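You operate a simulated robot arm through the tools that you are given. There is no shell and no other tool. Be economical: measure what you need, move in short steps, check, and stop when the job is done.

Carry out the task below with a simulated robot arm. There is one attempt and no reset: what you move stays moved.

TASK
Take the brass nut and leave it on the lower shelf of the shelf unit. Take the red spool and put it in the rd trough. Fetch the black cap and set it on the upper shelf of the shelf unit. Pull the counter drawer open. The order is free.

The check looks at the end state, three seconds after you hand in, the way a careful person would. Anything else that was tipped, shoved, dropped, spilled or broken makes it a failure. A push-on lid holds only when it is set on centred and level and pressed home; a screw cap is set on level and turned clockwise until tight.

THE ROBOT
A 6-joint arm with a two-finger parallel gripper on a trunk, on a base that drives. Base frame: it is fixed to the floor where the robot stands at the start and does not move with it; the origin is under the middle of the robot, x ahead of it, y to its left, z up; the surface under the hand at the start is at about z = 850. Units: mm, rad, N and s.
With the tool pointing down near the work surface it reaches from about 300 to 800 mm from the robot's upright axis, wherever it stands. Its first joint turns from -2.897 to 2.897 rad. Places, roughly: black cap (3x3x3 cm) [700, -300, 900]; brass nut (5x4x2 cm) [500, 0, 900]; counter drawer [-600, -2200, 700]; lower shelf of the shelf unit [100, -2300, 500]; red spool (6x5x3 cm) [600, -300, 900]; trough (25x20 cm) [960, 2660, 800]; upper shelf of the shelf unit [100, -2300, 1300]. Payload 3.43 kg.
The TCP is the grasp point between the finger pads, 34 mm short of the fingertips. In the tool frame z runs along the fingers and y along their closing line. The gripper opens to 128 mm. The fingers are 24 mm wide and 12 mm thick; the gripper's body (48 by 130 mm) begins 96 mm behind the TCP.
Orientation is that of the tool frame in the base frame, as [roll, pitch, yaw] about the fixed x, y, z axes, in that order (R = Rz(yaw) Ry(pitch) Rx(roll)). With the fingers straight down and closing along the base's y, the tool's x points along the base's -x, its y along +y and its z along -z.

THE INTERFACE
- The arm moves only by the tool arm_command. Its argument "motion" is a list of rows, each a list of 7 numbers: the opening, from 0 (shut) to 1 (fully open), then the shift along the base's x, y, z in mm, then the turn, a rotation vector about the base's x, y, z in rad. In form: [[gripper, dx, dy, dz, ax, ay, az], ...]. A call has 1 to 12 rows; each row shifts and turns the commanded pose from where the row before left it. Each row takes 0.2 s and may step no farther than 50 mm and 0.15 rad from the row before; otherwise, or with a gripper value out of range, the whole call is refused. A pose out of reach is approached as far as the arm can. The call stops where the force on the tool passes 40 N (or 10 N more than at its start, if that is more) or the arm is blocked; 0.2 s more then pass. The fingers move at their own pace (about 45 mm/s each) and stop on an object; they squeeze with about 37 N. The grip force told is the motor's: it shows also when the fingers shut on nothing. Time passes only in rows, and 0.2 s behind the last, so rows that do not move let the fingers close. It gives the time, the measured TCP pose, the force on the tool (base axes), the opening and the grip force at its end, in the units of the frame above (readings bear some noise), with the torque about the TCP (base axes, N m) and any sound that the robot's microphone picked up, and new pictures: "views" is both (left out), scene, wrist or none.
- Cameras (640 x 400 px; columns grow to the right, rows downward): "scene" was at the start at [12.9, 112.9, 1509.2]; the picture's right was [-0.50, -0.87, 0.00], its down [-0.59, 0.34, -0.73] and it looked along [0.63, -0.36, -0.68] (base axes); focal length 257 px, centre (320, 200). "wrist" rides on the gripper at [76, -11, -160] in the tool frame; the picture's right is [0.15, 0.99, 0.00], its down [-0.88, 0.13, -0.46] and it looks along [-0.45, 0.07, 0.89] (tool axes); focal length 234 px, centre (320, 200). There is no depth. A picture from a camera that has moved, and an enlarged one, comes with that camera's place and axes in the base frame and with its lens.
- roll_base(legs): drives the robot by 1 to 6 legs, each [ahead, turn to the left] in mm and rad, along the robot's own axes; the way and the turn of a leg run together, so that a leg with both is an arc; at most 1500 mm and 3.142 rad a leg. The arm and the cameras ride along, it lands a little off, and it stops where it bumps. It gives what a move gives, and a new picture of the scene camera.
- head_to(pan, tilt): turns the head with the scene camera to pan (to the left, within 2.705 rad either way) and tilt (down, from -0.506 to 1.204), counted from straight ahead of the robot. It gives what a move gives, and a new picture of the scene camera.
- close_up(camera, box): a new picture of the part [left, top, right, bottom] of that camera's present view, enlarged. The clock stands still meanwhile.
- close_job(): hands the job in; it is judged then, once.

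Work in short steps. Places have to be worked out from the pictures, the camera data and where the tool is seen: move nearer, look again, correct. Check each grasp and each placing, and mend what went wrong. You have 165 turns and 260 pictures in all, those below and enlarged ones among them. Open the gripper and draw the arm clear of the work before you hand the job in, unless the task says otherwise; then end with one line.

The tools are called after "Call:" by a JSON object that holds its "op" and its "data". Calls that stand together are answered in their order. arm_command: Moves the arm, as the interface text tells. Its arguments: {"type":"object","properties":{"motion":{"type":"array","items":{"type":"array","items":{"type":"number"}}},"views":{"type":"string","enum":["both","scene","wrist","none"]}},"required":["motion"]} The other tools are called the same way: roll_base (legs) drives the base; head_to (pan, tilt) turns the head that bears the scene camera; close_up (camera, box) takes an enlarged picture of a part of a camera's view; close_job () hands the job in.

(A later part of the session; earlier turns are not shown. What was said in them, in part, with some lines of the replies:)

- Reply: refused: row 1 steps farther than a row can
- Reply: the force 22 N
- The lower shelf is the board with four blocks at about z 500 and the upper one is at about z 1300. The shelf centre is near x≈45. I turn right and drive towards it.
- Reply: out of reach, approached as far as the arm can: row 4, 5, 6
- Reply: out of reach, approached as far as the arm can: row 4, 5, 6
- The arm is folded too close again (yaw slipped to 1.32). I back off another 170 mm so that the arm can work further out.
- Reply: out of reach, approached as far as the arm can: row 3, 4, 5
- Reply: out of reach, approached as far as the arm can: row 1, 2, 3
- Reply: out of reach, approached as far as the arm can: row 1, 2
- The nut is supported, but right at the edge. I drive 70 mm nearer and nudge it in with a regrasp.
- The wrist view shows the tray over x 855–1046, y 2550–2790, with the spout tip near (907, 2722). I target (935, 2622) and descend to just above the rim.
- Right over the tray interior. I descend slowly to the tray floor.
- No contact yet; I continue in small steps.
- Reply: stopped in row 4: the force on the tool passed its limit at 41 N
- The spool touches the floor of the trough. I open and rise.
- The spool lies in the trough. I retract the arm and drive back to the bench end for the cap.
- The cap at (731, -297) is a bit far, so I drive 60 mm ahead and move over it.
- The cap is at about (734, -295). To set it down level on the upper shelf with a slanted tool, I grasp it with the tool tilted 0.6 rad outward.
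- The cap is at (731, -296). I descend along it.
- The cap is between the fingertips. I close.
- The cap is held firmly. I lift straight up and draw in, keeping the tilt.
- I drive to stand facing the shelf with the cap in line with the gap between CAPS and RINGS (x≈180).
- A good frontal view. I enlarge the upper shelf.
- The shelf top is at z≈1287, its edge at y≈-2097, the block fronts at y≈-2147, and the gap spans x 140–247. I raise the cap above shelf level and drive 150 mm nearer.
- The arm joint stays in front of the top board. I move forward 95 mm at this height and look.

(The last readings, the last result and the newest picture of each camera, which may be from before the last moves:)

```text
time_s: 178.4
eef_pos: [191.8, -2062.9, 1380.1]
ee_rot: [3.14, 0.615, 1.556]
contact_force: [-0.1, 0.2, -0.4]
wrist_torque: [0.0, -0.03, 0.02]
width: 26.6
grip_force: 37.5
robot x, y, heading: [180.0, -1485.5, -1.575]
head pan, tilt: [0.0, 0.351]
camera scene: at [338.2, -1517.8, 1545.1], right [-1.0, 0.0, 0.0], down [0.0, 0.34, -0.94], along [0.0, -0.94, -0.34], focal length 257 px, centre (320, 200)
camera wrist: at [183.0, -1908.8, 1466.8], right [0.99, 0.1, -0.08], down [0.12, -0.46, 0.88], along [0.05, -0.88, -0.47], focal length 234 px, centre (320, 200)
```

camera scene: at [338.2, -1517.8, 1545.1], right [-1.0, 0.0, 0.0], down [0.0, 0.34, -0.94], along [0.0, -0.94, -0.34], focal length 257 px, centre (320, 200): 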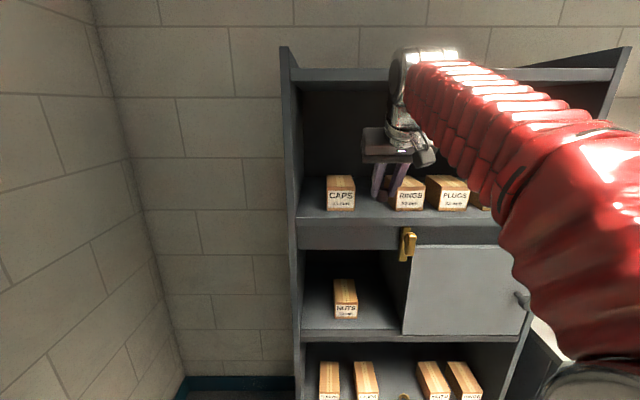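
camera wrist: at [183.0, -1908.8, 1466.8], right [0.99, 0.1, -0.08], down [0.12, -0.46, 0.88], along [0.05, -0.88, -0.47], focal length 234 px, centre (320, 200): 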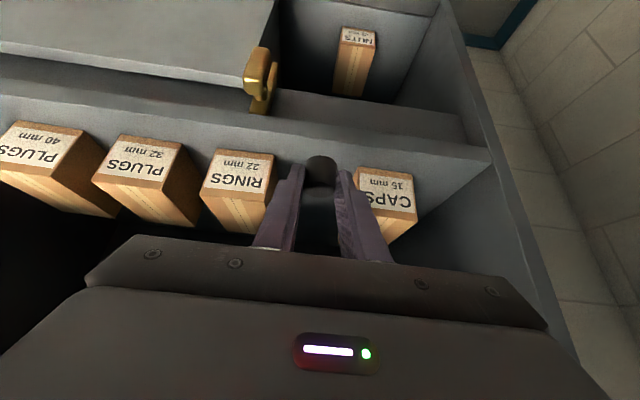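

Aligned with the gap (centre x≈188). I go forward to y≈-2112 and down to just above the shelf.

Call:
{"op": "arm_command", "data": {"motion": [[0, -2, -25, -10, 0, 0, 0], [0, -1, -25, -15, 0, 0, 0], [0, 0, 0, -15, 0, 0, 0], [0, 0, 0, -5, 0, 0, 0], [0, 0, 0, 0, 0, 0, 0]], "views": "wrist"}}

```text
time_s: 179.7
eef_pos: [187.9, -2113.5, 1335.5]
ee_rot: [3.141, 0.615, 1.557]
contact_force: [0.3, 0.2, 1.1]
wrist_torque: [-0.01, 0.0, -0.04]
width: 26.8
grip_force: 37.3
robot x, y, heading: [175.5, -1481.9, -1.57]
head pan, tilt: [0.0, 0.351]
camera wrist: at [180.0, -1958.6, 1421.8], right [0.99, 0.1, -0.08], down [0.12, -0.46, 0.88], along [0.05, -0.88, -0.47], focal length 234 px, centre (320, 200)
```

wrist: 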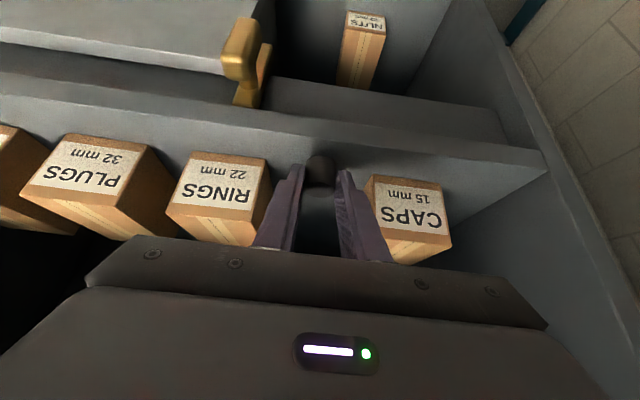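

Clear of both blocks. I lower in small steps to contact.

Call:
{"op": "arm_command", "data": {"motion": [[0, 0, 0, -4, 0, 0, 0], [0, 0, 0, -3, 0, 0, 0], [0, 0, 0, -2, 0, 0, 0], [0, 0, 0, 0, 0, 0, 0]], "views": "none"}}

```text
time_s: 180.7
eef_pos: [188.6, -2113.0, 1326.9]
ee_rot: [-3.141, 0.614, 1.556]
contact_force: [0.2, -0.1, -0.5]
wrist_torque: [0.0, 0.0, 0.0]
width: 26.6
grip_force: 36.4
robot x, y, heading: [181.1, -1486.8, -1.573]
head pan, tilt: [0.0, 0.351]
```

No contact at 1327 yet; I continue in 1–2 mm steps.

Call:
{"op": "arm_command", "data": {"motion": [[0, 0, 0, -2, 0, 0, 0], [0, 0, 0, -1.5, 0, 0, 0], [0, 0, 0, -1.5, 0, 0, 0], [0, 0, 0, 0, 0, 0, 0]], "views": "none"}}

```text
time_s: 181.7
eef_pos: [188.2, -2112.6, 1320.9]
ee_rot: [-3.141, 0.612, 1.555]
contact_force: [-0.7, 0.0, -0.5]
wrist_torque: [-0.01, 0.02, -0.03]
width: 26.6
grip_force: 37.2
robot x, y, heading: [182.5, -1488.8, -1.576]
head pan, tilt: [0.0, 0.351]
```

Call:
{"op": "close_up", "data": {"camera": "wrist", "box": [240, 110, 400, 230]}}

```text
3.33 times, centred on (320, 170) of wrist
camera zoom: at [179.9, -1958.5, 1408.1], right [0.99, 0.1, -0.08], down [0.12, -0.46, 0.88], along [0.05, -0.88, -0.47], focal length 781 px, centre (320, 300)
```

zoom: 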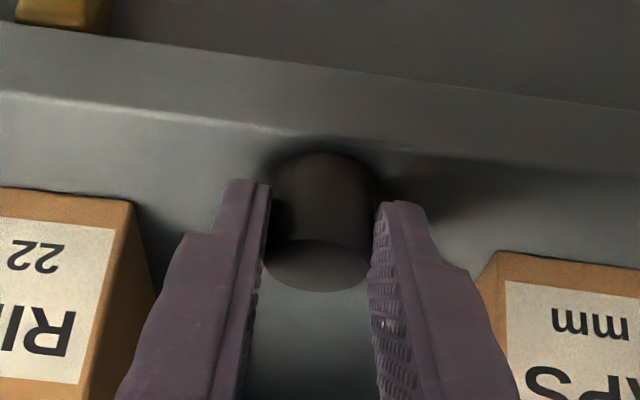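

The cap's front is only about 7 mm inside the edge. I go 14 mm further in and then lower to contact.

Call:
{"op": "arm_command", "data": {"motion": [[0, 0, -7, 0, 0, 0, 0], [0, 0, -7, 0, 0, 0, 0], [0, 0, 0, -1.5, 0, 0, 0], [0, 0, 0, -1.5, 0, 0, 0], [0, 0, 0, 0, 0, 0, 0]], "views": "wrist"}}

```text
time_s: 182.8
eef_pos: [189.3, -2125.7, 1319.5]
ee_rot: [3.141, 0.619, 1.555]
contact_force: [0.5, -1.8, 15.5]
wrist_torque: [-0.27, -0.02, 0.03]
width: 26.8
grip_force: 36.6
robot x, y, heading: [182.9, -1484.2, -1.576]
head pan, tilt: [0.0, 0.351]
camera wrist: at [179.9, -1972.1, 1406.1], right [0.99, 0.1, -0.08], down [0.12, -0.46, 0.88], along [0.05, -0.88, -0.46], focal length 234 px, centre (320, 200)
```

wrist: 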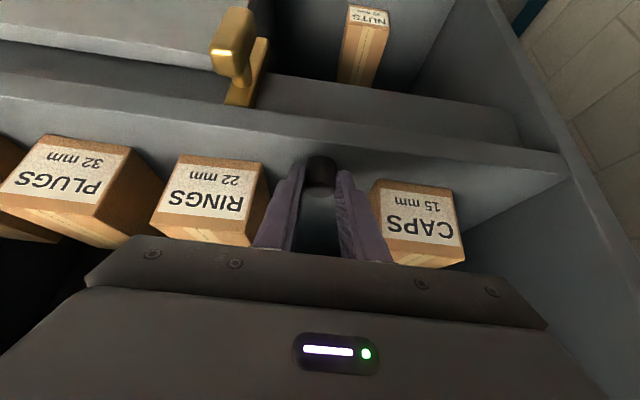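

Contact at about 15 N. I ease off 1 mm, open gently to 44 mm and check before withdrawing.

Call:
{"op": "arm_command", "data": {"motion": [[0, 0, 0, 1, 0, 0, 0], [0.25, 0, 0, 0, 0, 0, 0], [0.3, 0, 0, 0, 0, 0, 0], [0.34, 0, 0, 0, 0, 0, 0], [0.34, 0, 0, 0, 0, 0, 0]], "views": "wrist"}}

Call:
{"op": "close_up", "data": {"camera": "wrist", "box": [240, 110, 400, 230]}}

```text
time_s: 184.1
eef_pos: [188.0, -2126.9, 1319.3]
ee_rot: [3.141, 0.614, 1.555]
contact_force: [0.0, 0.3, 0.7]
wrist_torque: [-0.01, -0.01, 0.0]
width: 43.4
grip_force: 0.0
robot x, y, heading: [180.1, -1486.2, -1.577]
head pan, tilt: [0.0, 0.351]
camera wrist: at [179.8, -1972.7, 1405.9], right [0.99, 0.1, -0.08], down [0.12, -0.46, 0.88], along [0.05, -0.88, -0.47], focal length 234 px, centre (320, 200)
```

wrist: 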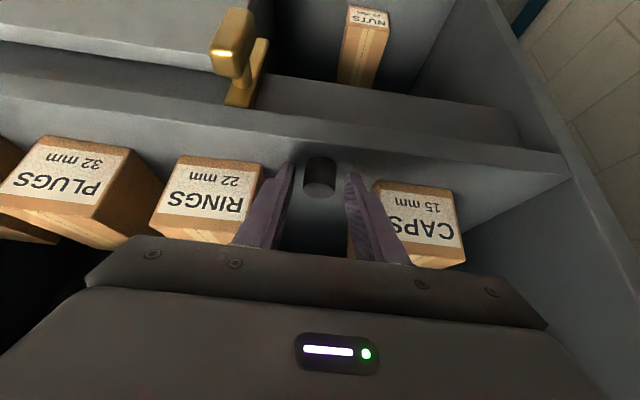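

```text
3.33 times, centred on (320, 170) of wrist
camera zoom: at [179.8, -1972.7, 1405.9], right [0.99, 0.1, -0.08], down [0.12, -0.46, 0.88], along [0.05, -0.88, -0.47], focal length 781 px, centre (320, 300)
```

zoom: 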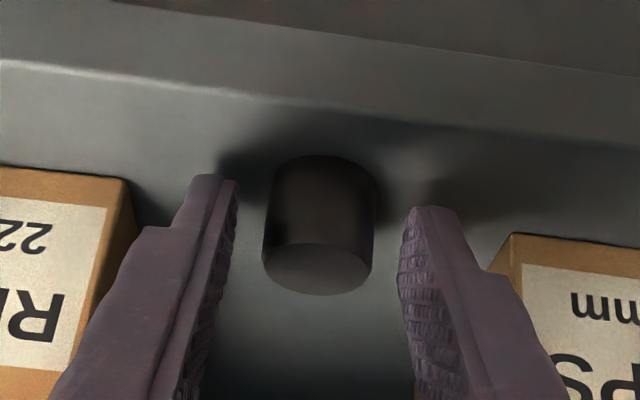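

The cap stands upright, clear of the edge. I retreat along the tool axis.

Call:
{"op": "arm_command", "data": {"motion": [[0.34, 0, 11, 16, 0, 0, 0], [0.34, 0, 17, 25, 0, 0, 0], [0.34, 0, 22, 32, 0, 0, 0], [0.34, 0, 40, 10, 0, 0, 0], [0.34, 0, 45, 0, 0, 0, 0], [0.34, 0, 0, 0, 0, 0, 0]]}}

```text
time_s: 185.4
eef_pos: [187.9, -1991.7, 1402.0]
ee_rot: [3.14, 0.614, 1.555]
contact_force: [-0.3, 0.4, 0.9]
wrist_torque: [-0.03, 0.01, -0.02]
width: 43.4
grip_force: 0.1
robot x, y, heading: [174.9, -1482.6, -1.573]
head pan, tilt: [0.0, 0.351]
camera scene: at [338.2, -1517.7, 1545.1], right [-1.0, 0.0, 0.0], down [0.0, 0.34, -0.94], along [0.0, -0.94, -0.34], focal length 257 px, centre (320, 200)
camera wrist: at [179.8, -1836.6, 1488.9], right [0.99, 0.1, -0.08], down [0.12, -0.46, 0.88], along [0.05, -0.88, -0.47], focal length 234 px, centre (320, 200)
```

scene: 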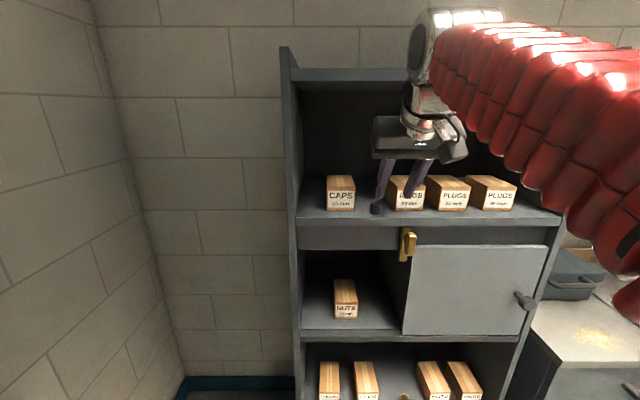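
wrist: 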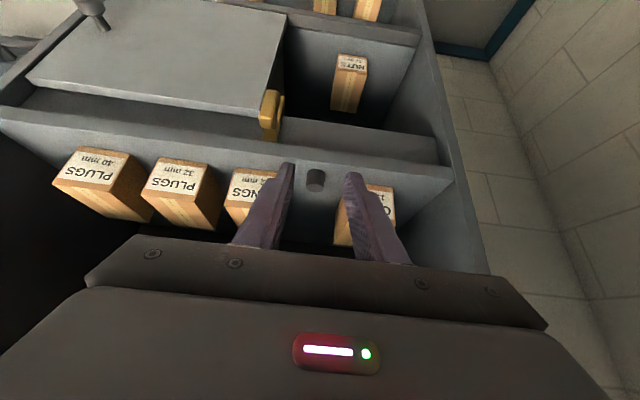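

The cap is placed upright. I back away from the shelf and look at the counter drawer.

Call:
{"op": "roll_base", "data": {"legs": [[-350, 0]]}}

Call:
{"op": "head_to", "data": {"pan": -0.6, "tilt": 0.55}}

```text
time_s: 188.2
eef_pos: [190.7, -1644.9, 1402.2]
ee_rot: [3.141, 0.615, 1.557]
contact_force: [-1.2, -0.1, 0.2]
wrist_torque: [0.01, 0.0, 0.01]
width: 43.4
grip_force: 0.1
robot x, y, heading: [181.4, -1135.0, -1.573]
head pan, tilt: [0.0, 0.351]
camera scene: at [339.6, -1170.3, 1545.1], right [-1.0, 0.0, 0.0], down [0.0, 0.34, -0.94], along [0.0, -0.94, -0.34], focal length 257 px, centre (320, 200)
```

scene: 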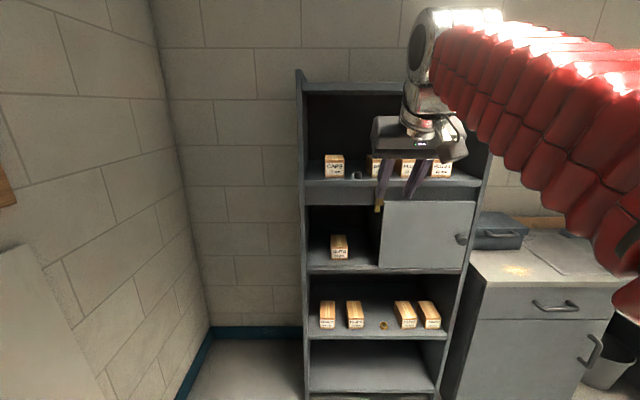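

```text
time_s: 189.2
eef_pos: [191.0, -1643.8, 1402.4]
ee_rot: [3.141, 0.617, 1.556]
contact_force: [-0.4, 0.1, -0.3]
wrist_torque: [0.03, 0.02, -0.04]
width: 43.6
grip_force: 0.1
robot x, y, heading: [179.1, -1136.9, -1.568]
head pan, tilt: [-0.6, 0.55]
camera scene: at [288.9, -1151.2, 1526.8], right [-0.82, 0.57, 0.0], down [0.3, 0.43, -0.85], along [-0.48, -0.7, -0.52], focal length 257 px, centre (320, 200)
```

scene: 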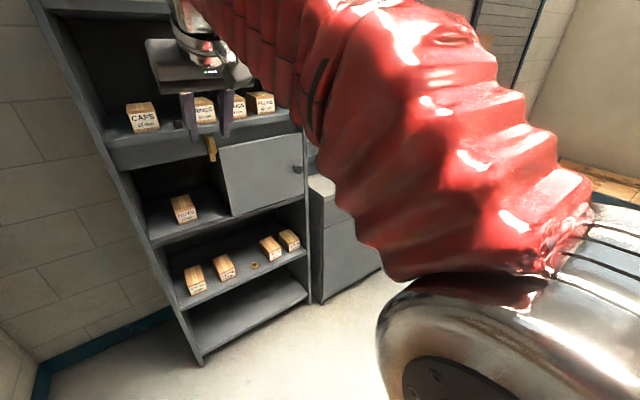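

The arm blocks the view. I drive over to stand in front of the drawer (x≈-630).

Call:
{"op": "roll_base", "data": {"legs": [[0, -1.571], [800, 0], [0, 1.571]]}}

Call:
{"op": "head_to", "data": {"pan": 0.1, "tilt": 0.6}}

```text
time_s: 205.9
eef_pos: [-612.4, -1640.1, 1402.2]
ee_rot: [3.14, 0.615, 1.556]
contact_force: [-1.2, 0.1, -0.3]
wrist_torque: [0.01, -0.02, 0.01]
width: 43.7
grip_force: 0.0
robot x, y, heading: [-656.4, -1133.5, -1.58]
head pan, tilt: [-0.6, 0.55]
camera scene: at [-550.5, -1147.8, 1526.8], right [-0.82, 0.57, 0.0], down [0.3, 0.43, -0.85], along [-0.49, -0.7, -0.52], focal length 257 px, centre (320, 200)
```

scene: 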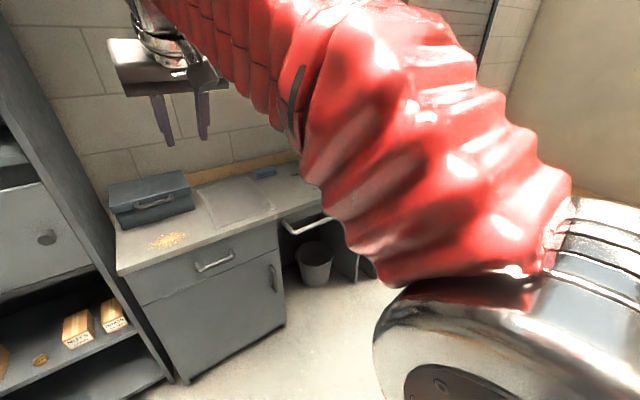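

```text
time_s: 207.0
eef_pos: [-613.7, -1640.8, 1402.8]
ee_rot: [-3.141, 0.614, 1.557]
contact_force: [0.9, -0.4, 0.4]
wrist_torque: [-0.02, 0.0, -0.01]
width: 43.6
grip_force: 0.1
robot x, y, heading: [-656.7, -1126.5, -1.576]
head pan, tilt: [0.099, 0.6]
camera scene: at [-491.1, -1162.2, 1522.3], right [-1.0, -0.09, 0.0], down [-0.05, 0.56, -0.82], along [0.07, -0.82, -0.57], focal length 257 px, centre (320, 200)
```

scene: 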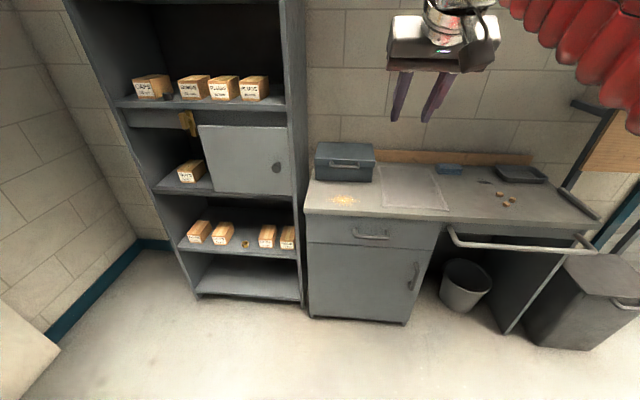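

Call:
{"op": "close_up", "data": {"camera": "scene", "box": [300, 190, 460, 290]}}

```text
4.00 times, centred on (380, 240) of scene
camera zoom: at [-491.1, -1162.2, 1522.3], right [-1.0, -0.09, 0.0], down [-0.05, 0.56, -0.82], along [0.07, -0.82, -0.57], focal length 1028 px, centre (80, 40)
```

zoom: 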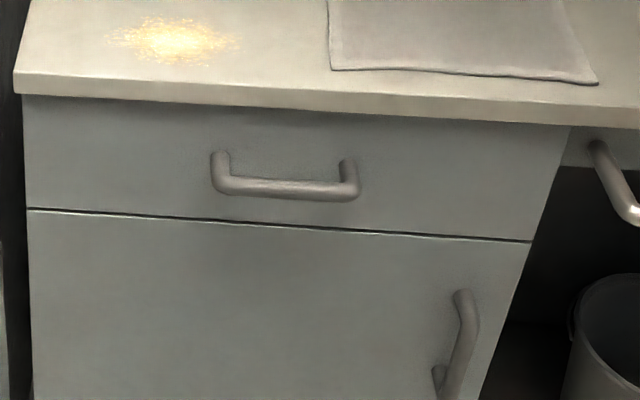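

The handle is a horizontal bar at about (-635, -1966, 790). I plan to straddle the bar from above with the fingers closing along y, so I bring the tool upright and turn it by 90°.

Call:
{"op": "arm_command", "data": {"motion": [[0.34, 0, 0, -25, 0.15, 0, 0], [0.34, 0, 0, -25, 0.15, 0, 0], [0.34, 0, 0, -25, 0.15, 0, 0], [0.34, 0, 0, -25, 0.15, 0, 0], [0.34, 0, 0, -25, 0, 0, 0.15], [0.34, 0, 0, -25, 0, 0, 0.15], [0.34, 0, 0, -25, 0, 0, 0.15], [0.34, 0, 0, -25, 0, 0, 0.15], [0.34, 0, 0, -25, 0, 0, 0.15], [0.34, 0, 0, 0, 0, 0, 0.15], [0.34, 0, 0, 0, 0, 0, 0.15]], "views": "none"}}

Call:
{"op": "arm_command", "data": {"motion": [[0.34, 0, -20, -20, 0, 0, 0.15], [0.34, 0, -20, -20, 0, 0, 0.15], [0.34, 0, -20, -20, 0, 0, 0.15], [0.34, 0, -20, -20, 0, 0, 0.06], [0.34, 0, 0, -20, -0.15, 0, 0], [0.34, 0, 0, -20, -0.15, 0, 0], [0.34, 0, 0, 0, 0, 0, 0]]}}

```text
time_s: 209.4
eef_pos: [-613.3, -1641.1, 1177.8]
ee_rot: [-3.134, 0.015, 2.612]
contact_force: [0.0, 0.5, -0.1]
wrist_torque: [-0.01, 0.02, 0.01]
width: 43.7
grip_force: 0.1
robot x, y, heading: [-657.7, -1131.0, -1.58]
head pan, tilt: [0.099, 0.6]
```

```text
time_s: 211.0
eef_pos: [-613.6, -1720.7, 1057.8]
ee_rot: [-2.835, 0.019, 3.125]
contact_force: [-0.6, 0.8, -0.2]
wrist_torque: [-0.04, -0.01, -0.01]
width: 43.5
grip_force: 0.1
robot x, y, heading: [-655.0, -1133.0, -1.581]
head pan, tilt: [0.099, 0.6]
camera scene: at [-491.1, -1162.4, 1522.3], right [-1.0, -0.09, 0.0], down [-0.05, 0.56, -0.82], along [0.08, -0.82, -0.57], focal length 257 px, centre (320, 200)
camera wrist: at [-690.9, -1681.2, 1211.1], right [-0.12, 0.94, -0.3], down [0.88, 0.25, 0.41], along [0.47, -0.21, -0.86], focal length 234 px, centre (320, 200)
```

scene: 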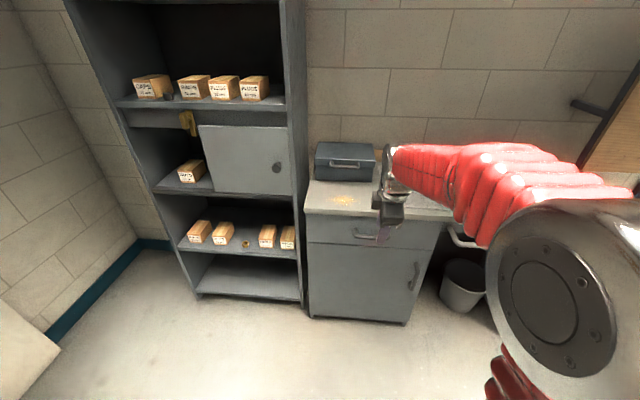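
wrist: 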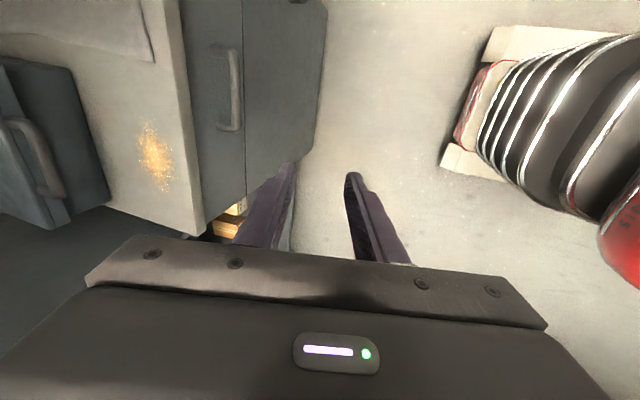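

Triangulating both views puts the bar at about (-644, -1990, 770). I drive 150 mm nearer and bring the tool down towards it, still in front of it.

Call:
{"op": "roll_base", "data": {"legs": [[150, 0]]}}

Call:
{"op": "arm_command", "data": {"motion": [[0.34, -10, 0, -40, 0, 0, 0], [0.34, -10, 0, -45, 0, 0, 0], [0.34, -10, 0, -45, 0, 0, 0], [0.34, 0, 0, 0, 0, 0, 0]]}}

```text
time_s: 212.6
eef_pos: [-614.8, -1872.3, 1057.7]
ee_rot: [-2.835, 0.022, 3.123]
contact_force: [-0.2, 0.9, -0.3]
wrist_torque: [-0.02, -0.03, -0.02]
width: 43.5
grip_force: 0.0
robot x, y, heading: [-660.8, -1285.0, -1.575]
head pan, tilt: [0.099, 0.6]
camera scene: at [-492.3, -1313.6, 1522.3], right [-1.0, -0.09, 0.0], down [-0.05, 0.56, -0.82], along [0.08, -0.82, -0.57], focal length 257 px, centre (320, 200)
```

scene: 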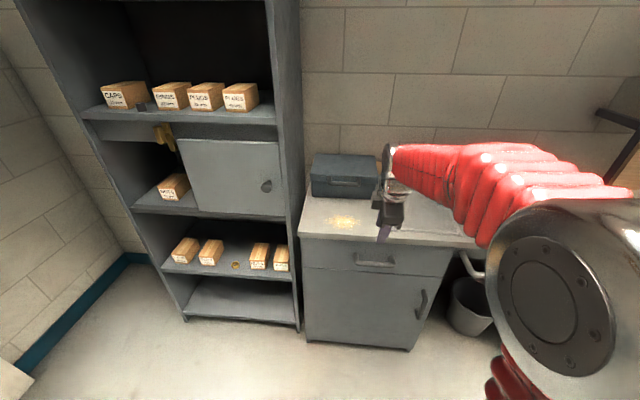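

```text
time_s: 213.6
eef_pos: [-643.4, -1872.1, 928.0]
ee_rot: [-2.836, 0.022, 3.122]
contact_force: [-0.5, 0.2, 0.4]
wrist_torque: [0.01, 0.03, -0.01]
width: 43.3
grip_force: 0.1
robot x, y, heading: [-657.5, -1284.7, -1.581]
head pan, tilt: [0.099, 0.6]
camera scene: at [-492.3, -1313.6, 1522.3], right [-1.0, -0.09, 0.0], down [-0.05, 0.56, -0.82], along [0.08, -0.82, -0.57], focal length 257 px, centre (320, 200)
camera wrist: at [-721.8, -1832.0, 1082.1], right [-0.12, 0.95, -0.3], down [0.88, 0.25, 0.41], along [0.47, -0.21, -0.86], focal length 234 px, centre (320, 200)
```

scene: 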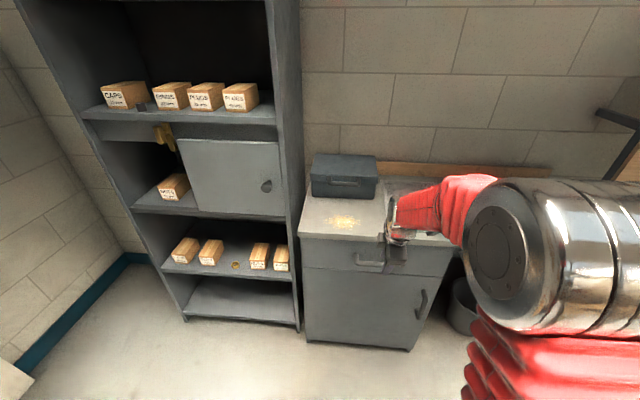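
wrist: 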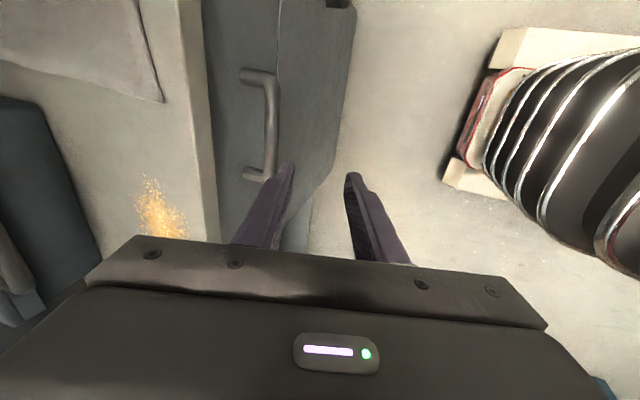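

Call:
{"op": "close_up", "data": {"camera": "wrist", "box": [190, 40, 350, 200]}}

Call:
{"op": "close_up", "data": {"camera": "scene", "box": [300, 190, 460, 290]}}

```text
2.50 times, centred on (270, 120) of wrist
camera zoom: at [-721.8, -1832.0, 1082.1], right [-0.12, 0.95, -0.3], down [0.88, 0.25, 0.41], along [0.47, -0.21, -0.86], focal length 585 px, centre (445, 400)
```

zoom: 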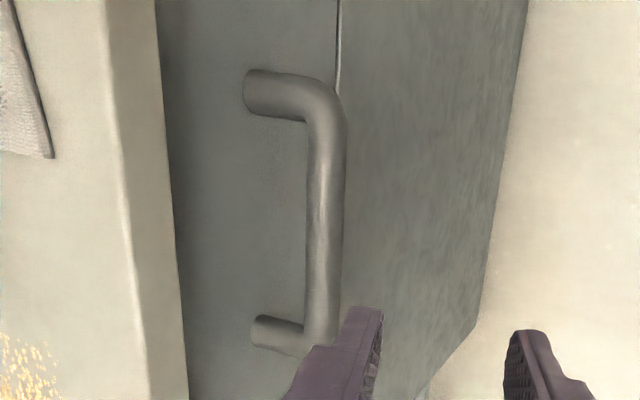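

```text
4.00 times, centred on (380, 240) of scene
camera zoom: at [-492.3, -1313.6, 1522.3], right [-1.0, -0.09, 0.0], down [-0.05, 0.56, -0.82], along [0.08, -0.82, -0.57], focal length 1028 px, centre (80, 40)
```

zoom: 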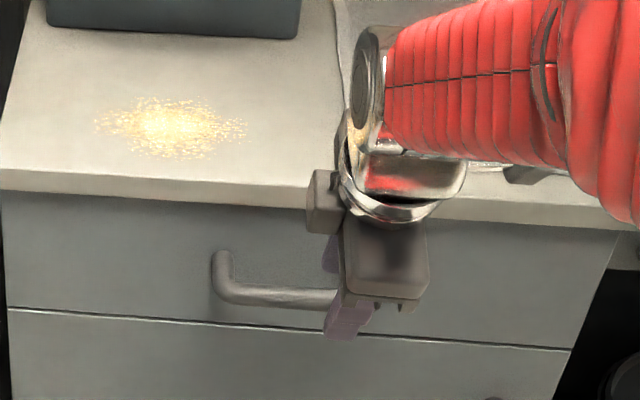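

The bar is at about (-636, -2008, 747), running along x and standing some 45 mm off the drawer face. I increase the tilt to 0.55 rad to stay clear of the countertop and go to a stand-off point.

Call:
{"op": "arm_command", "data": {"motion": [[0.32, 3, -10, -20, -0.13, 0, 0], [0.32, 4, -16, -25, -0.12, 0, 0], [0.32, 0, -30, -27, 0, 0, 0], [0.32, 0, -30, -27, 0, 0, 0], [0.32, 0, 0, 0, 0, 0, 0]]}}

Call:
{"op": "close_up", "data": {"camera": "wrist", "box": [180, 40, 400, 240]}}

```text
time_s: 214.8
eef_pos: [-638.0, -1957.8, 829.2]
ee_rot: [-2.585, 0.024, 3.128]
contact_force: [0.4, -0.2, -0.7]
wrist_torque: [-0.01, -0.01, -0.01]
width: 40.9
grip_force: 0.1
robot x, y, heading: [-658.2, -1285.0, -1.58]
head pan, tilt: [0.099, 0.6]
camera scene: at [-492.3, -1313.7, 1522.3], right [-1.0, -0.09, 0.0], down [-0.05, 0.56, -0.82], along [0.08, -0.82, -0.57], focal length 257 px, centre (320, 200)
camera wrist: at [-714.7, -1882.1, 968.0], right [-0.12, 0.84, -0.53], down [0.88, 0.34, 0.34], along [0.47, -0.42, -0.78], focal length 234 px, centre (320, 200)
```

scene: 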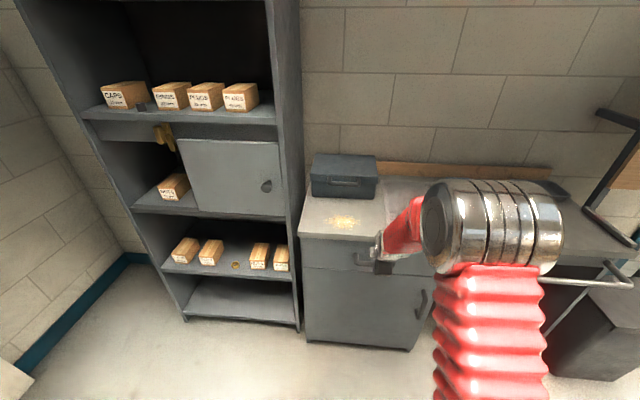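
wrist: 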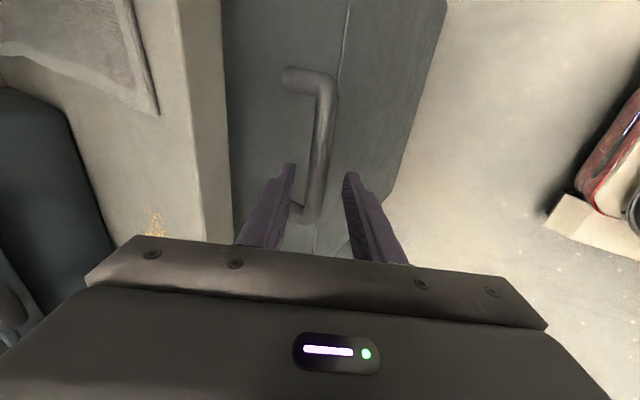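

```text
2.00 times, centred on (290, 140) of wrist
camera zoom: at [-714.7, -1882.1, 968.0], right [-0.12, 0.84, -0.53], down [0.88, 0.34, 0.34], along [0.47, -0.42, -0.78], focal length 468 px, centre (380, 320)
```

zoom: 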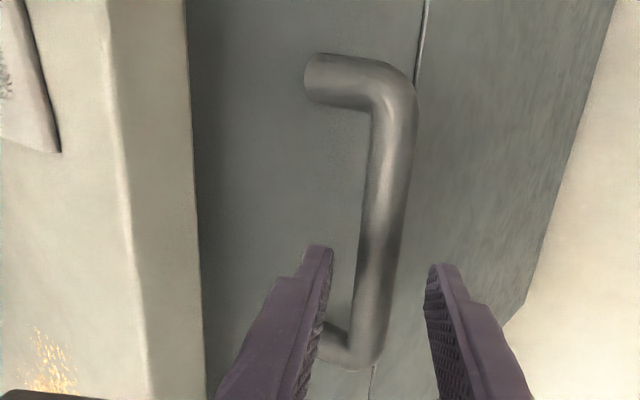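

The bar estimate is confirmed at (-636, -2008, 747) and lies between the fingers. I advance along the tool axis.

Call:
{"op": "arm_command", "data": {"motion": [[0.32, 1, -12, -20, 0, 0, 0], [0.32, 1, -11, -17, 0, 0, 0], [0.32, 0, -10, -15, 0, 0, 0], [0.32, 0, -5, -9, 0, 0, 0], [0.32, 0, 0, 0, 0, 0, 0]]}}

Call:
{"op": "close_up", "data": {"camera": "wrist", "box": [200, 80, 420, 260]}}

```text
time_s: 216.0
eef_pos: [-635.1, -1995.3, 768.5]
ee_rot: [-2.584, 0.025, 3.129]
contact_force: [0.3, 1.2, 0.3]
wrist_torque: [-0.06, 0.03, 0.0]
width: 40.7
grip_force: 0.1
robot x, y, heading: [-661.7, -1283.1, -1.581]
head pan, tilt: [0.099, 0.6]
camera scene: at [-492.3, -1313.7, 1522.3], right [-1.0, -0.09, 0.0], down [-0.05, 0.56, -0.82], along [0.08, -0.82, -0.57], focal length 257 px, centre (320, 200)
camera wrist: at [-712.9, -1919.5, 907.1], right [-0.12, 0.84, -0.53], down [0.88, 0.34, 0.34], along [0.47, -0.42, -0.78], focal length 234 px, centre (320, 200)
```

scene: 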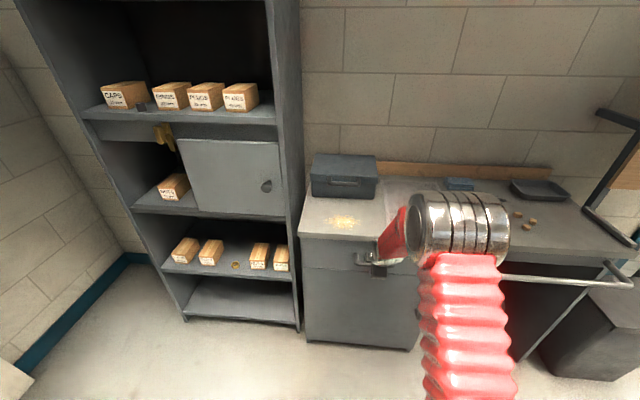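
wrist: 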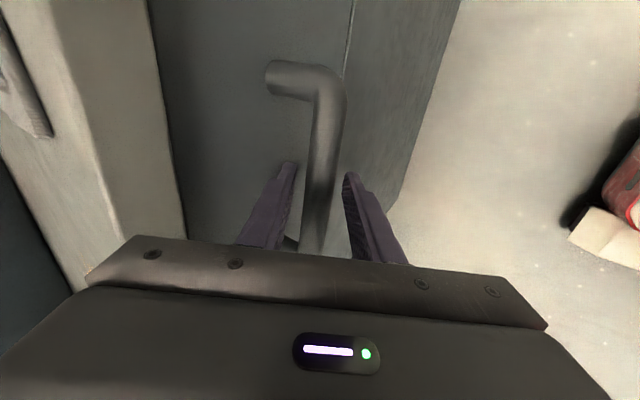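

```text
2.22 times, centred on (310, 170) of wrist
camera zoom: at [-712.9, -1919.5, 907.1], right [-0.12, 0.84, -0.53], down [0.88, 0.34, 0.34], along [0.47, -0.42, -0.78], focal length 520 px, centre (342, 267)
```

zoom: 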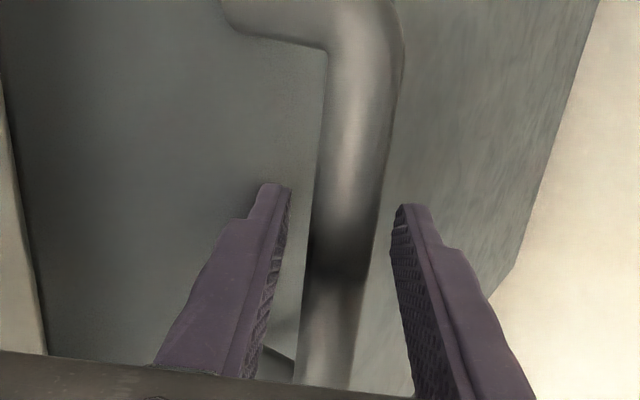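

The fingers straddle the bar. I advance 8 mm more and close.

Call:
{"op": "arm_command", "data": {"motion": [[0.32, 0, -4, -7, 0, 0, 0], [0.2, 0, 0, 0, 0, 0, 0], [0.1, 0, 0, 0, 0, 0, 0], [0, 0, 0, 0, 0, 0, 0], [0, 0, 0, 0, 0, 0, 0]], "views": "wrist"}}

```text
time_s: 216.4
eef_pos: [-635.7, -1997.9, 763.9]
ee_rot: [-2.585, 0.024, 3.128]
contact_force: [-0.4, 12.3, 6.0]
wrist_torque: [-0.15, -0.06, 0.04]
width: 37.2
grip_force: 0.2
robot x, y, heading: [-657.7, -1286.3, -1.578]
head pan, tilt: [0.099, 0.6]
stopped in row 1: the force on the tool passed its limit at 46 N (the readings are from after the stop); the commanded pose is now the measured one
camera wrist: at [-712.8, -1921.1, 903.8], right [-0.12, 0.84, -0.53], down [0.88, 0.34, 0.34], along [0.46, -0.42, -0.78], focal length 234 px, centre (320, 200)
```

wrist: 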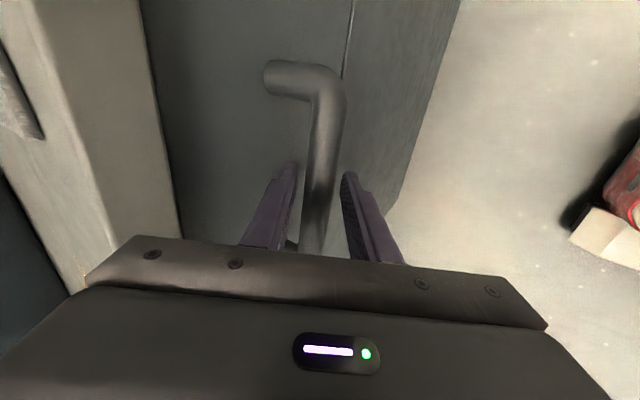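

The far fingertip touched the drawer face. I ease back 2 mm and close on the bar.

Call:
{"op": "arm_command", "data": {"motion": [[0.2, 0, 2, 0, 0, 0, 0], [0.1, 0, 0, 0, 0, 0, 0], [0, 0, 0, 0, 0, 0, 0], [0, 0, 0, 0, 0, 0, 0], [0, 0, 0, 0, 0, 0, 0]], "views": "wrist"}}

```text
time_s: 217.6
eef_pos: [-633.8, -1997.3, 765.3]
ee_rot: [-2.581, 0.026, 3.129]
contact_force: [-2.4, -2.0, 13.3]
wrist_torque: [0.0, 0.74, 1.09]
width: 22.2
grip_force: 45.1
robot x, y, heading: [-662.8, -1282.9, -1.581]
head pan, tilt: [0.099, 0.6]
camera wrist: at [-712.6, -1920.3, 904.7], right [-0.12, 0.84, -0.53], down [0.88, 0.34, 0.34], along [0.46, -0.42, -0.78], focal length 234 px, centre (320, 200)
```

wrist: 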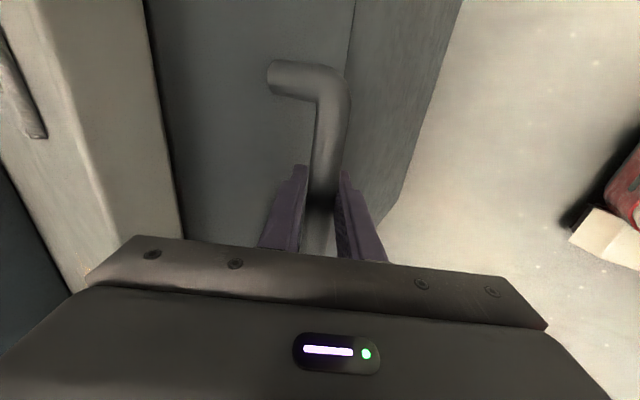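

The bar is gripped (22 mm). I pull towards +y in small steps.

Call:
{"op": "arm_command", "data": {"motion": [[0, 0, 8, 0, 0, 0, 0], [0, 0, 12, 0, 0, 0, 0], [0, 0, 15, 0, 0, 0, 0], [0, 0, 15, 0, 0, 0, 0], [0, 0, 0, 0, 0, 0, 0]]}}

```text
time_s: 218.8
eef_pos: [-633.4, -1955.9, 765.2]
ee_rot: [-2.583, 0.024, 3.133]
contact_force: [-2.3, 0.3, 23.6]
wrist_torque: [-0.01, 0.89, 1.06]
width: 21.9
grip_force: 45.1
out of reach, approached as far as the arm can: row 3
robot x, y, heading: [-659.6, -1281.8, -1.574]
head pan, tilt: [0.099, 0.6]
camera scene: at [-492.3, -1312.8, 1522.3], right [-1.0, -0.09, 0.0], down [-0.05, 0.56, -0.83], along [0.08, -0.82, -0.56], focal length 257 px, centre (320, 200)
camera wrist: at [-712.1, -1879.1, 904.0], right [-0.13, 0.84, -0.53], down [0.88, 0.34, 0.34], along [0.47, -0.42, -0.78], focal length 234 px, centre (320, 200)
```

scene: 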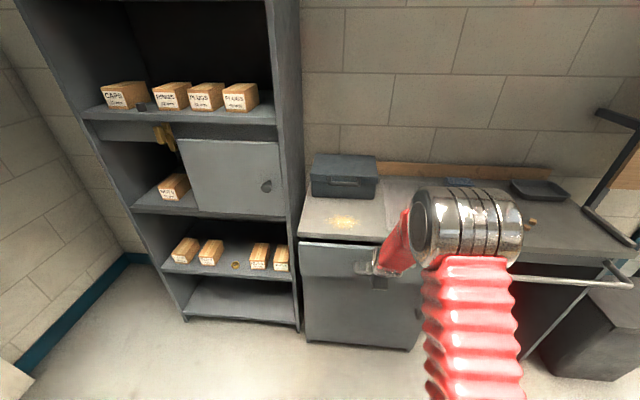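
wrist: 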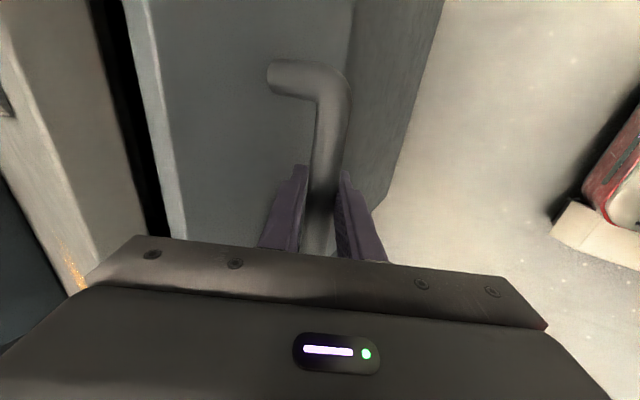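

The drawer is moving. I relieve the vertical strain by 2 mm and pull on with the base.

Call:
{"op": "arm_command", "data": {"motion": [[0, 0, 0, 2, 0, 0, 0], [0, 0, 0, 0, 0, 0, 0]], "views": "none"}}

Call:
{"op": "roll_base", "data": {"legs": [[-120, 0]]}}

```text
time_s: 219.4
eef_pos: [-635.0, -1954.5, 765.7]
ee_rot: [-2.586, 0.026, 3.129]
contact_force: [1.9, 0.0, 5.5]
wrist_torque: [-0.03, 0.68, 0.89]
width: 22.2
grip_force: 45.1
robot x, y, heading: [-657.5, -1284.1, -1.584]
head pan, tilt: [0.099, 0.6]
```

```text
time_s: 220.8
eef_pos: [-633.2, -1836.2, 764.7]
ee_rot: [-2.587, 0.025, 3.129]
contact_force: [-4.7, 0.4, -16.9]
wrist_torque: [-0.11, 0.6, 0.97]
width: 22.4
grip_force: 44.9
robot x, y, heading: [-660.2, -1164.5, -1.578]
head pan, tilt: [0.099, 0.6]
camera scene: at [-491.4, -1194.7, 1522.3], right [-1.0, -0.09, 0.0], down [-0.05, 0.56, -0.82], along [0.08, -0.82, -0.57], focal length 257 px, centre (320, 200)
```

scene: 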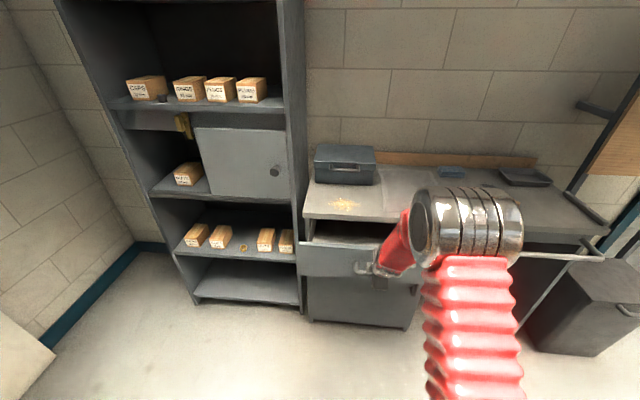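

About 160 mm open. I pull another 100 mm.

Call:
{"op": "roll_base", "data": {"legs": [[-100, 0]]}}

```text
time_s: 222.1
eef_pos: [-632.5, -1733.5, 764.9]
ee_rot: [-2.586, 0.027, 3.127]
contact_force: [-4.1, -0.6, -11.6]
wrist_torque: [-0.05, 0.37, 1.05]
width: 22.3
grip_force: 45.1
robot x, y, heading: [-659.5, -1064.2, -1.579]
head pan, tilt: [0.099, 0.6]
camera scene: at [-490.6, -1093.2, 1522.3], right [-1.0, -0.09, 0.0], down [-0.05, 0.56, -0.82], along [0.08, -0.82, -0.57], focal length 257 px, centre (320, 200)
```

scene: 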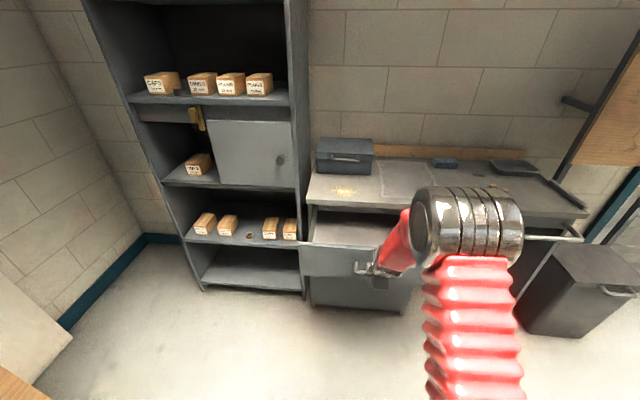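

The drawer is about 260 mm open, which is ample. I release the bar and retreat along the tool axis.

Call:
{"op": "arm_command", "data": {"motion": [[0.25, 0, 0, 0, 0, 0, 0], [0.3, 0, 0, 0, 0, 0, 0], [0.31, 0, 0, 0, 0, 0, 0], [0.31, 0, 8, 13, 0, 0, 0], [0.31, 0, 13, 21, 0, 0, 0], [0.31, 0, 20, 32, 0, 0, 0], [0.31, 0, 22, 36, 0, 0, 0], [0.31, 0, 22, 36, 0, 0, 0], [0.31, 0, 0, 40, 0, 0, 0], [0.31, 0, 0, 0, 0, 0, 0]]}}

```text
time_s: 224.3
eef_pos: [-637.6, -1618.7, 866.8]
ee_rot: [-2.562, 0.028, 3.129]
contact_force: [0.0, -1.0, 0.6]
wrist_torque: [0.0, 0.0, 0.02]
width: 39.9
grip_force: 0.1
out of reach, approached as far as the arm can: row 5, 6, 7, 8, 9
robot x, y, heading: [-654.9, -1060.5, -1.58]
head pan, tilt: [0.099, 0.6]
camera scene: at [-490.5, -1092.6, 1522.3], right [-1.0, -0.09, 0.0], down [-0.05, 0.56, -0.82], along [0.07, -0.82, -0.57], focal length 257 px, centre (320, 200)
camera wrist: at [-714.7, -1539.6, 1004.0], right [-0.12, 0.83, -0.54], down [0.88, 0.35, 0.34], along [0.47, -0.44, -0.77], focal length 234 px, centre (320, 200)
```

scene: 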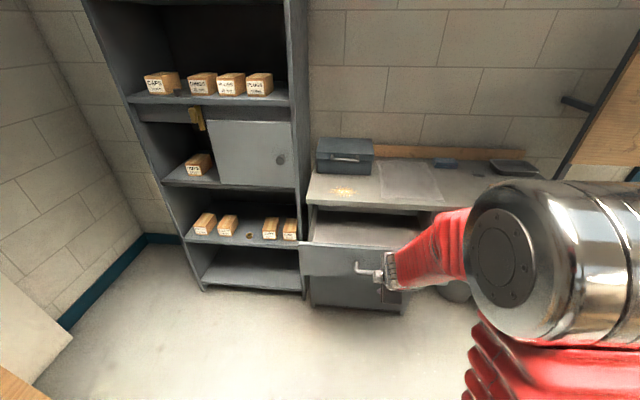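
wrist: 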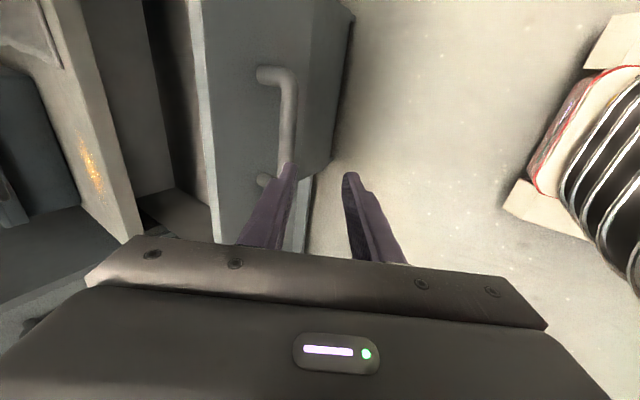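

Released and clear, and the drawer stays open. I back away, raise the arm and take a final look at drawer and shelves.

Call:
{"op": "roll_base", "data": {"legs": [[-250, 0]]}}

Call:
{"op": "arm_command", "data": {"motion": [[0.31, 0, -10, 40, 0.13, 0, 0], [0.31, 0, -10, 40, 0.13, 0, 0], [0.31, 0, 0, 40, 0.13, 0, 0], [0.31, 0, 0, 40, 0.13, 0, 0], [0.31, 0, 0, 40, 0, 0, 0], [0.31, 0, 0, 0, 0, 0, 0]], "views": "scene"}}

Call:
{"op": "close_up", "data": {"camera": "scene", "box": [130, 50, 450, 310]}}

```text
time_s: 226.5
eef_pos: [-625.6, -1414.2, 867.5]
ee_rot: [-2.564, 0.024, -3.139]
contact_force: [0.1, -0.2, -0.2]
wrist_torque: [-0.01, 0.01, 0.0]
width: 39.6
grip_force: 0.1
robot x, y, heading: [-649.7, -858.0, -1.559]
head pan, tilt: [0.099, 0.6]
stopped in leg 1: the robot was blocked; the commanded pose is now the measured one
camera scene: at [-484.0, -883.9, 1522.3], right [-0.99, -0.11, 0.0], down [-0.06, 0.56, -0.82], along [0.09, -0.82, -0.57], focal length 257 px, centre (320, 200)
```

scene: 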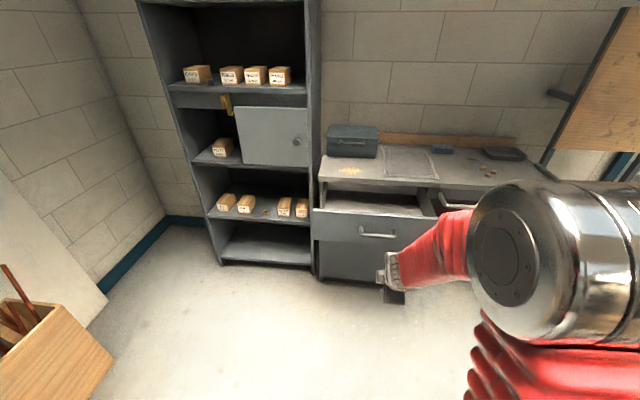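

```text
time_s: 227.9
eef_pos: [-626.2, -1433.4, 1066.4]
ee_rot: [-3.085, 0.024, 3.131]
contact_force: [-0.1, -0.3, 0.4]
wrist_torque: [0.01, -0.01, 0.03]
width: 39.8
grip_force: 0.0
out of reach, approached as far as the arm can: row 1
robot x, y, heading: [-651.2, -860.5, -1.553]
head pan, tilt: [0.099, 0.6]
camera scene: at [-483.9, -883.9, 1522.3], right [-0.99, -0.11, 0.0], down [-0.06, 0.56, -0.82], along [0.09, -0.82, -0.57], focal length 257 px, centre (320, 200)
```

scene: 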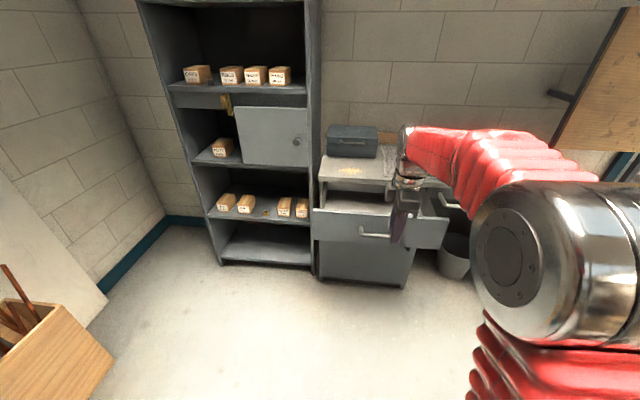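

```text
1.54 times, centred on (290, 180) of scene
camera zoom: at [-483.9, -883.9, 1522.3], right [-0.99, -0.11, 0.0], down [-0.06, 0.56, -0.82], along [0.09, -0.82, -0.57], focal length 396 px, centre (366, 231)
```

zoom: 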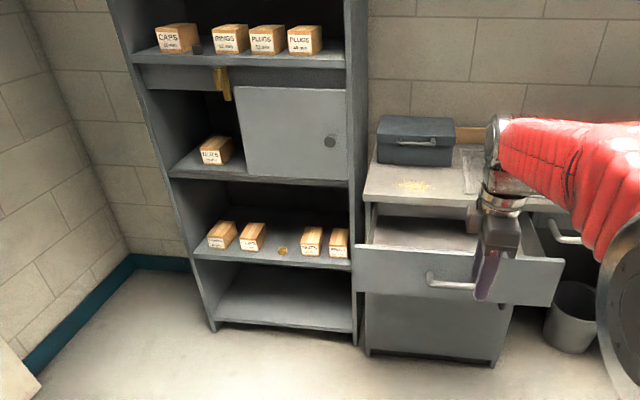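

The base bumped something behind, probably the steel rack. I move forward a little and turn the head to check that nothing was disturbed.

Call:
{"op": "roll_base", "data": {"legs": [[90, 0]]}}

Call:
{"op": "head_to", "data": {"pan": -2.6, "tilt": 0.4}}

Call:
{"op": "head_to", "data": {"pan": 2.65, "tilt": 0.5}}

```text
time_s: 229.1
eef_pos: [-624.9, -1523.9, 1065.7]
ee_rot: [-3.082, 0.024, 3.129]
contact_force: [-0.3, -0.4, 0.7]
wrist_torque: [-0.02, 0.0, -0.02]
width: 39.7
grip_force: 0.1
robot x, y, heading: [-654.8, -951.5, -1.553]
head pan, tilt: [0.099, 0.6]
camera scene: at [-482.6, -974.2, 1522.3], right [-0.99, -0.11, 0.0], down [-0.06, 0.56, -0.82], along [0.09, -0.82, -0.57], focal length 257 px, centre (320, 200)
```

scene: 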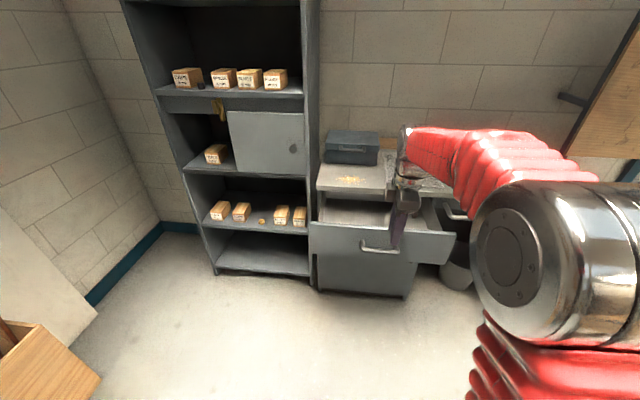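

```text
time_s: 231.5
eef_pos: [-625.0, -1522.7, 1066.1]
ee_rot: [-3.084, 0.025, 3.13]
contact_force: [-0.2, -0.5, 0.4]
wrist_torque: [0.02, -0.03, -0.02]
width: 39.7
grip_force: 0.1
robot x, y, heading: [-648.9, -947.0, -1.555]
head pan, tilt: [-2.601, 0.4]
camera scene: at [-541.6, -807.7, 1540.6], right [0.85, 0.53, 0.0], down [0.21, -0.33, -0.92], along [-0.49, 0.78, -0.39], focal length 257 px, centre (320, 200)
```

scene: 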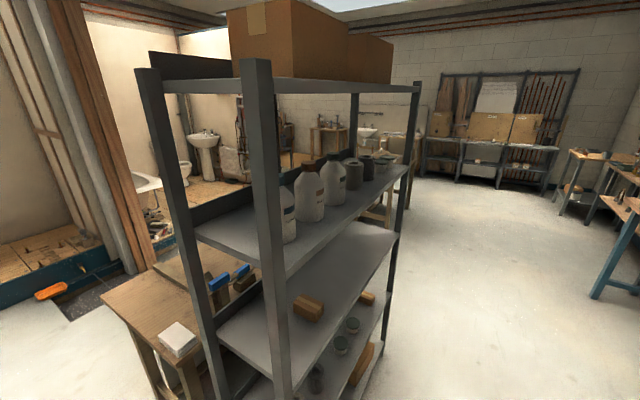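

```text
time_s: 235.6
eef_pos: [-625.1, -1523.2, 1067.3]
ee_rot: [-3.085, 0.023, 3.129]
contact_force: [-0.3, -0.1, -0.9]
wrist_torque: [-0.01, 0.0, -0.02]
width: 39.5
grip_force: 0.0
robot x, y, heading: [-653.6, -945.4, -1.55]
head pan, tilt: [2.649, 0.499]
camera scene: at [-450.8, -805.6, 1531.4], right [0.89, -0.46, 0.0], down [-0.22, -0.42, -0.88], along [0.4, 0.78, -0.48], focal length 257 px, centre (320, 200)
```

scene: 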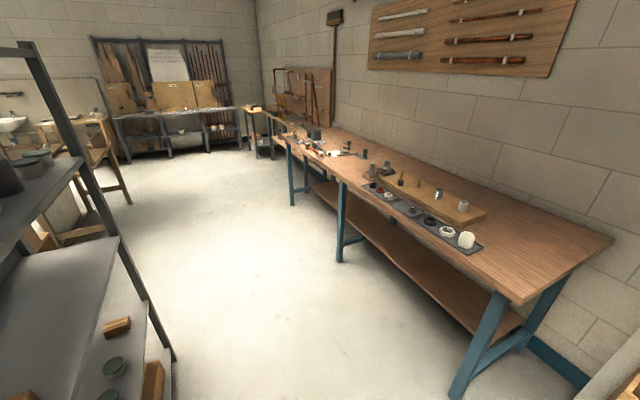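

The rack stands. I enlarge it to check for anything tipped.

Call:
{"op": "head_to", "data": {"pan": -2.65, "tilt": 0.7}}

Call:
{"op": "close_up", "data": {"camera": "scene", "box": [180, 60, 440, 390]}}

```text
time_s: 239.8
eef_pos: [-625.4, -1523.1, 1067.2]
ee_rot: [-3.084, 0.025, 3.129]
contact_force: [-0.7, -0.7, -1.0]
wrist_torque: [0.0, -0.03, 0.03]
width: 39.8
grip_force: 0.0
robot x, y, heading: [-649.4, -947.9, -1.555]
head pan, tilt: [-2.649, 0.7]
camera scene: at [-533.9, -812.1, 1513.7], right [0.87, 0.49, 0.0], down [0.31, -0.56, -0.77], along [-0.37, 0.67, -0.64], focal length 257 px, centre (320, 200)
```

scene: 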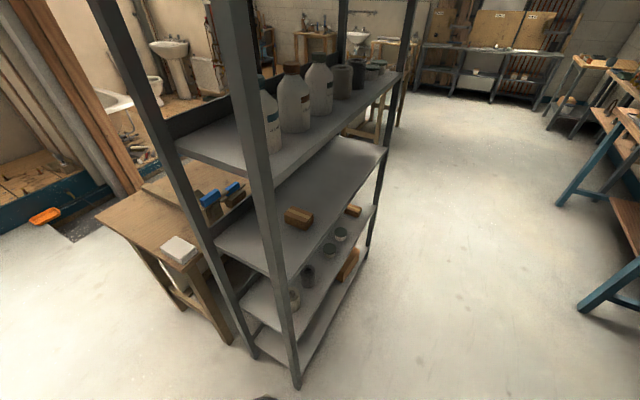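

```text
1.21 times, centred on (310, 225) of scene
camera zoom: at [-533.9, -812.1, 1513.7], right [0.87, 0.49, 0.0], down [0.31, -0.56, -0.77], along [-0.37, 0.67, -0.64], focal length 312 px, centre (332, 170)
```

zoom: 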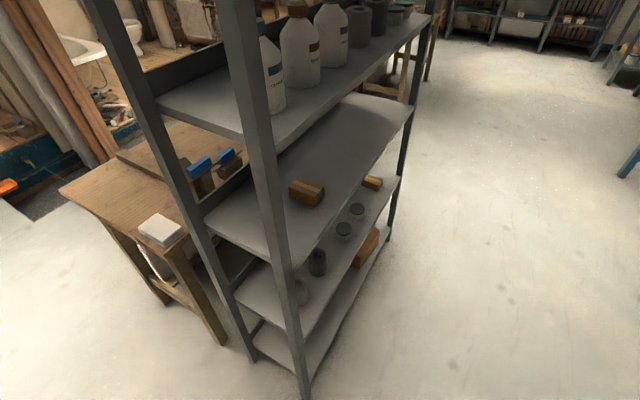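

Nothing on the rack is tipped: the jugs, cups, jars and blocks stand as they did before. The nut, spool and cap are placed, the drawer is open, and the arm is clear and open, so I hand in.

Call:
{"op": "close_job", "data": {}}

```text
The job is handed in.
```

I handed in with all four parts done: the brass nut is on the lower shelf, the red spool in the trough, the black cap upright on the upper shelf, and the counter drawer about 260 mm open. No tray was labelled "rd", so I used the grey one at the given place. The base bumped the steel rack once while backing away; I looked it over and nothing on it had tipped.
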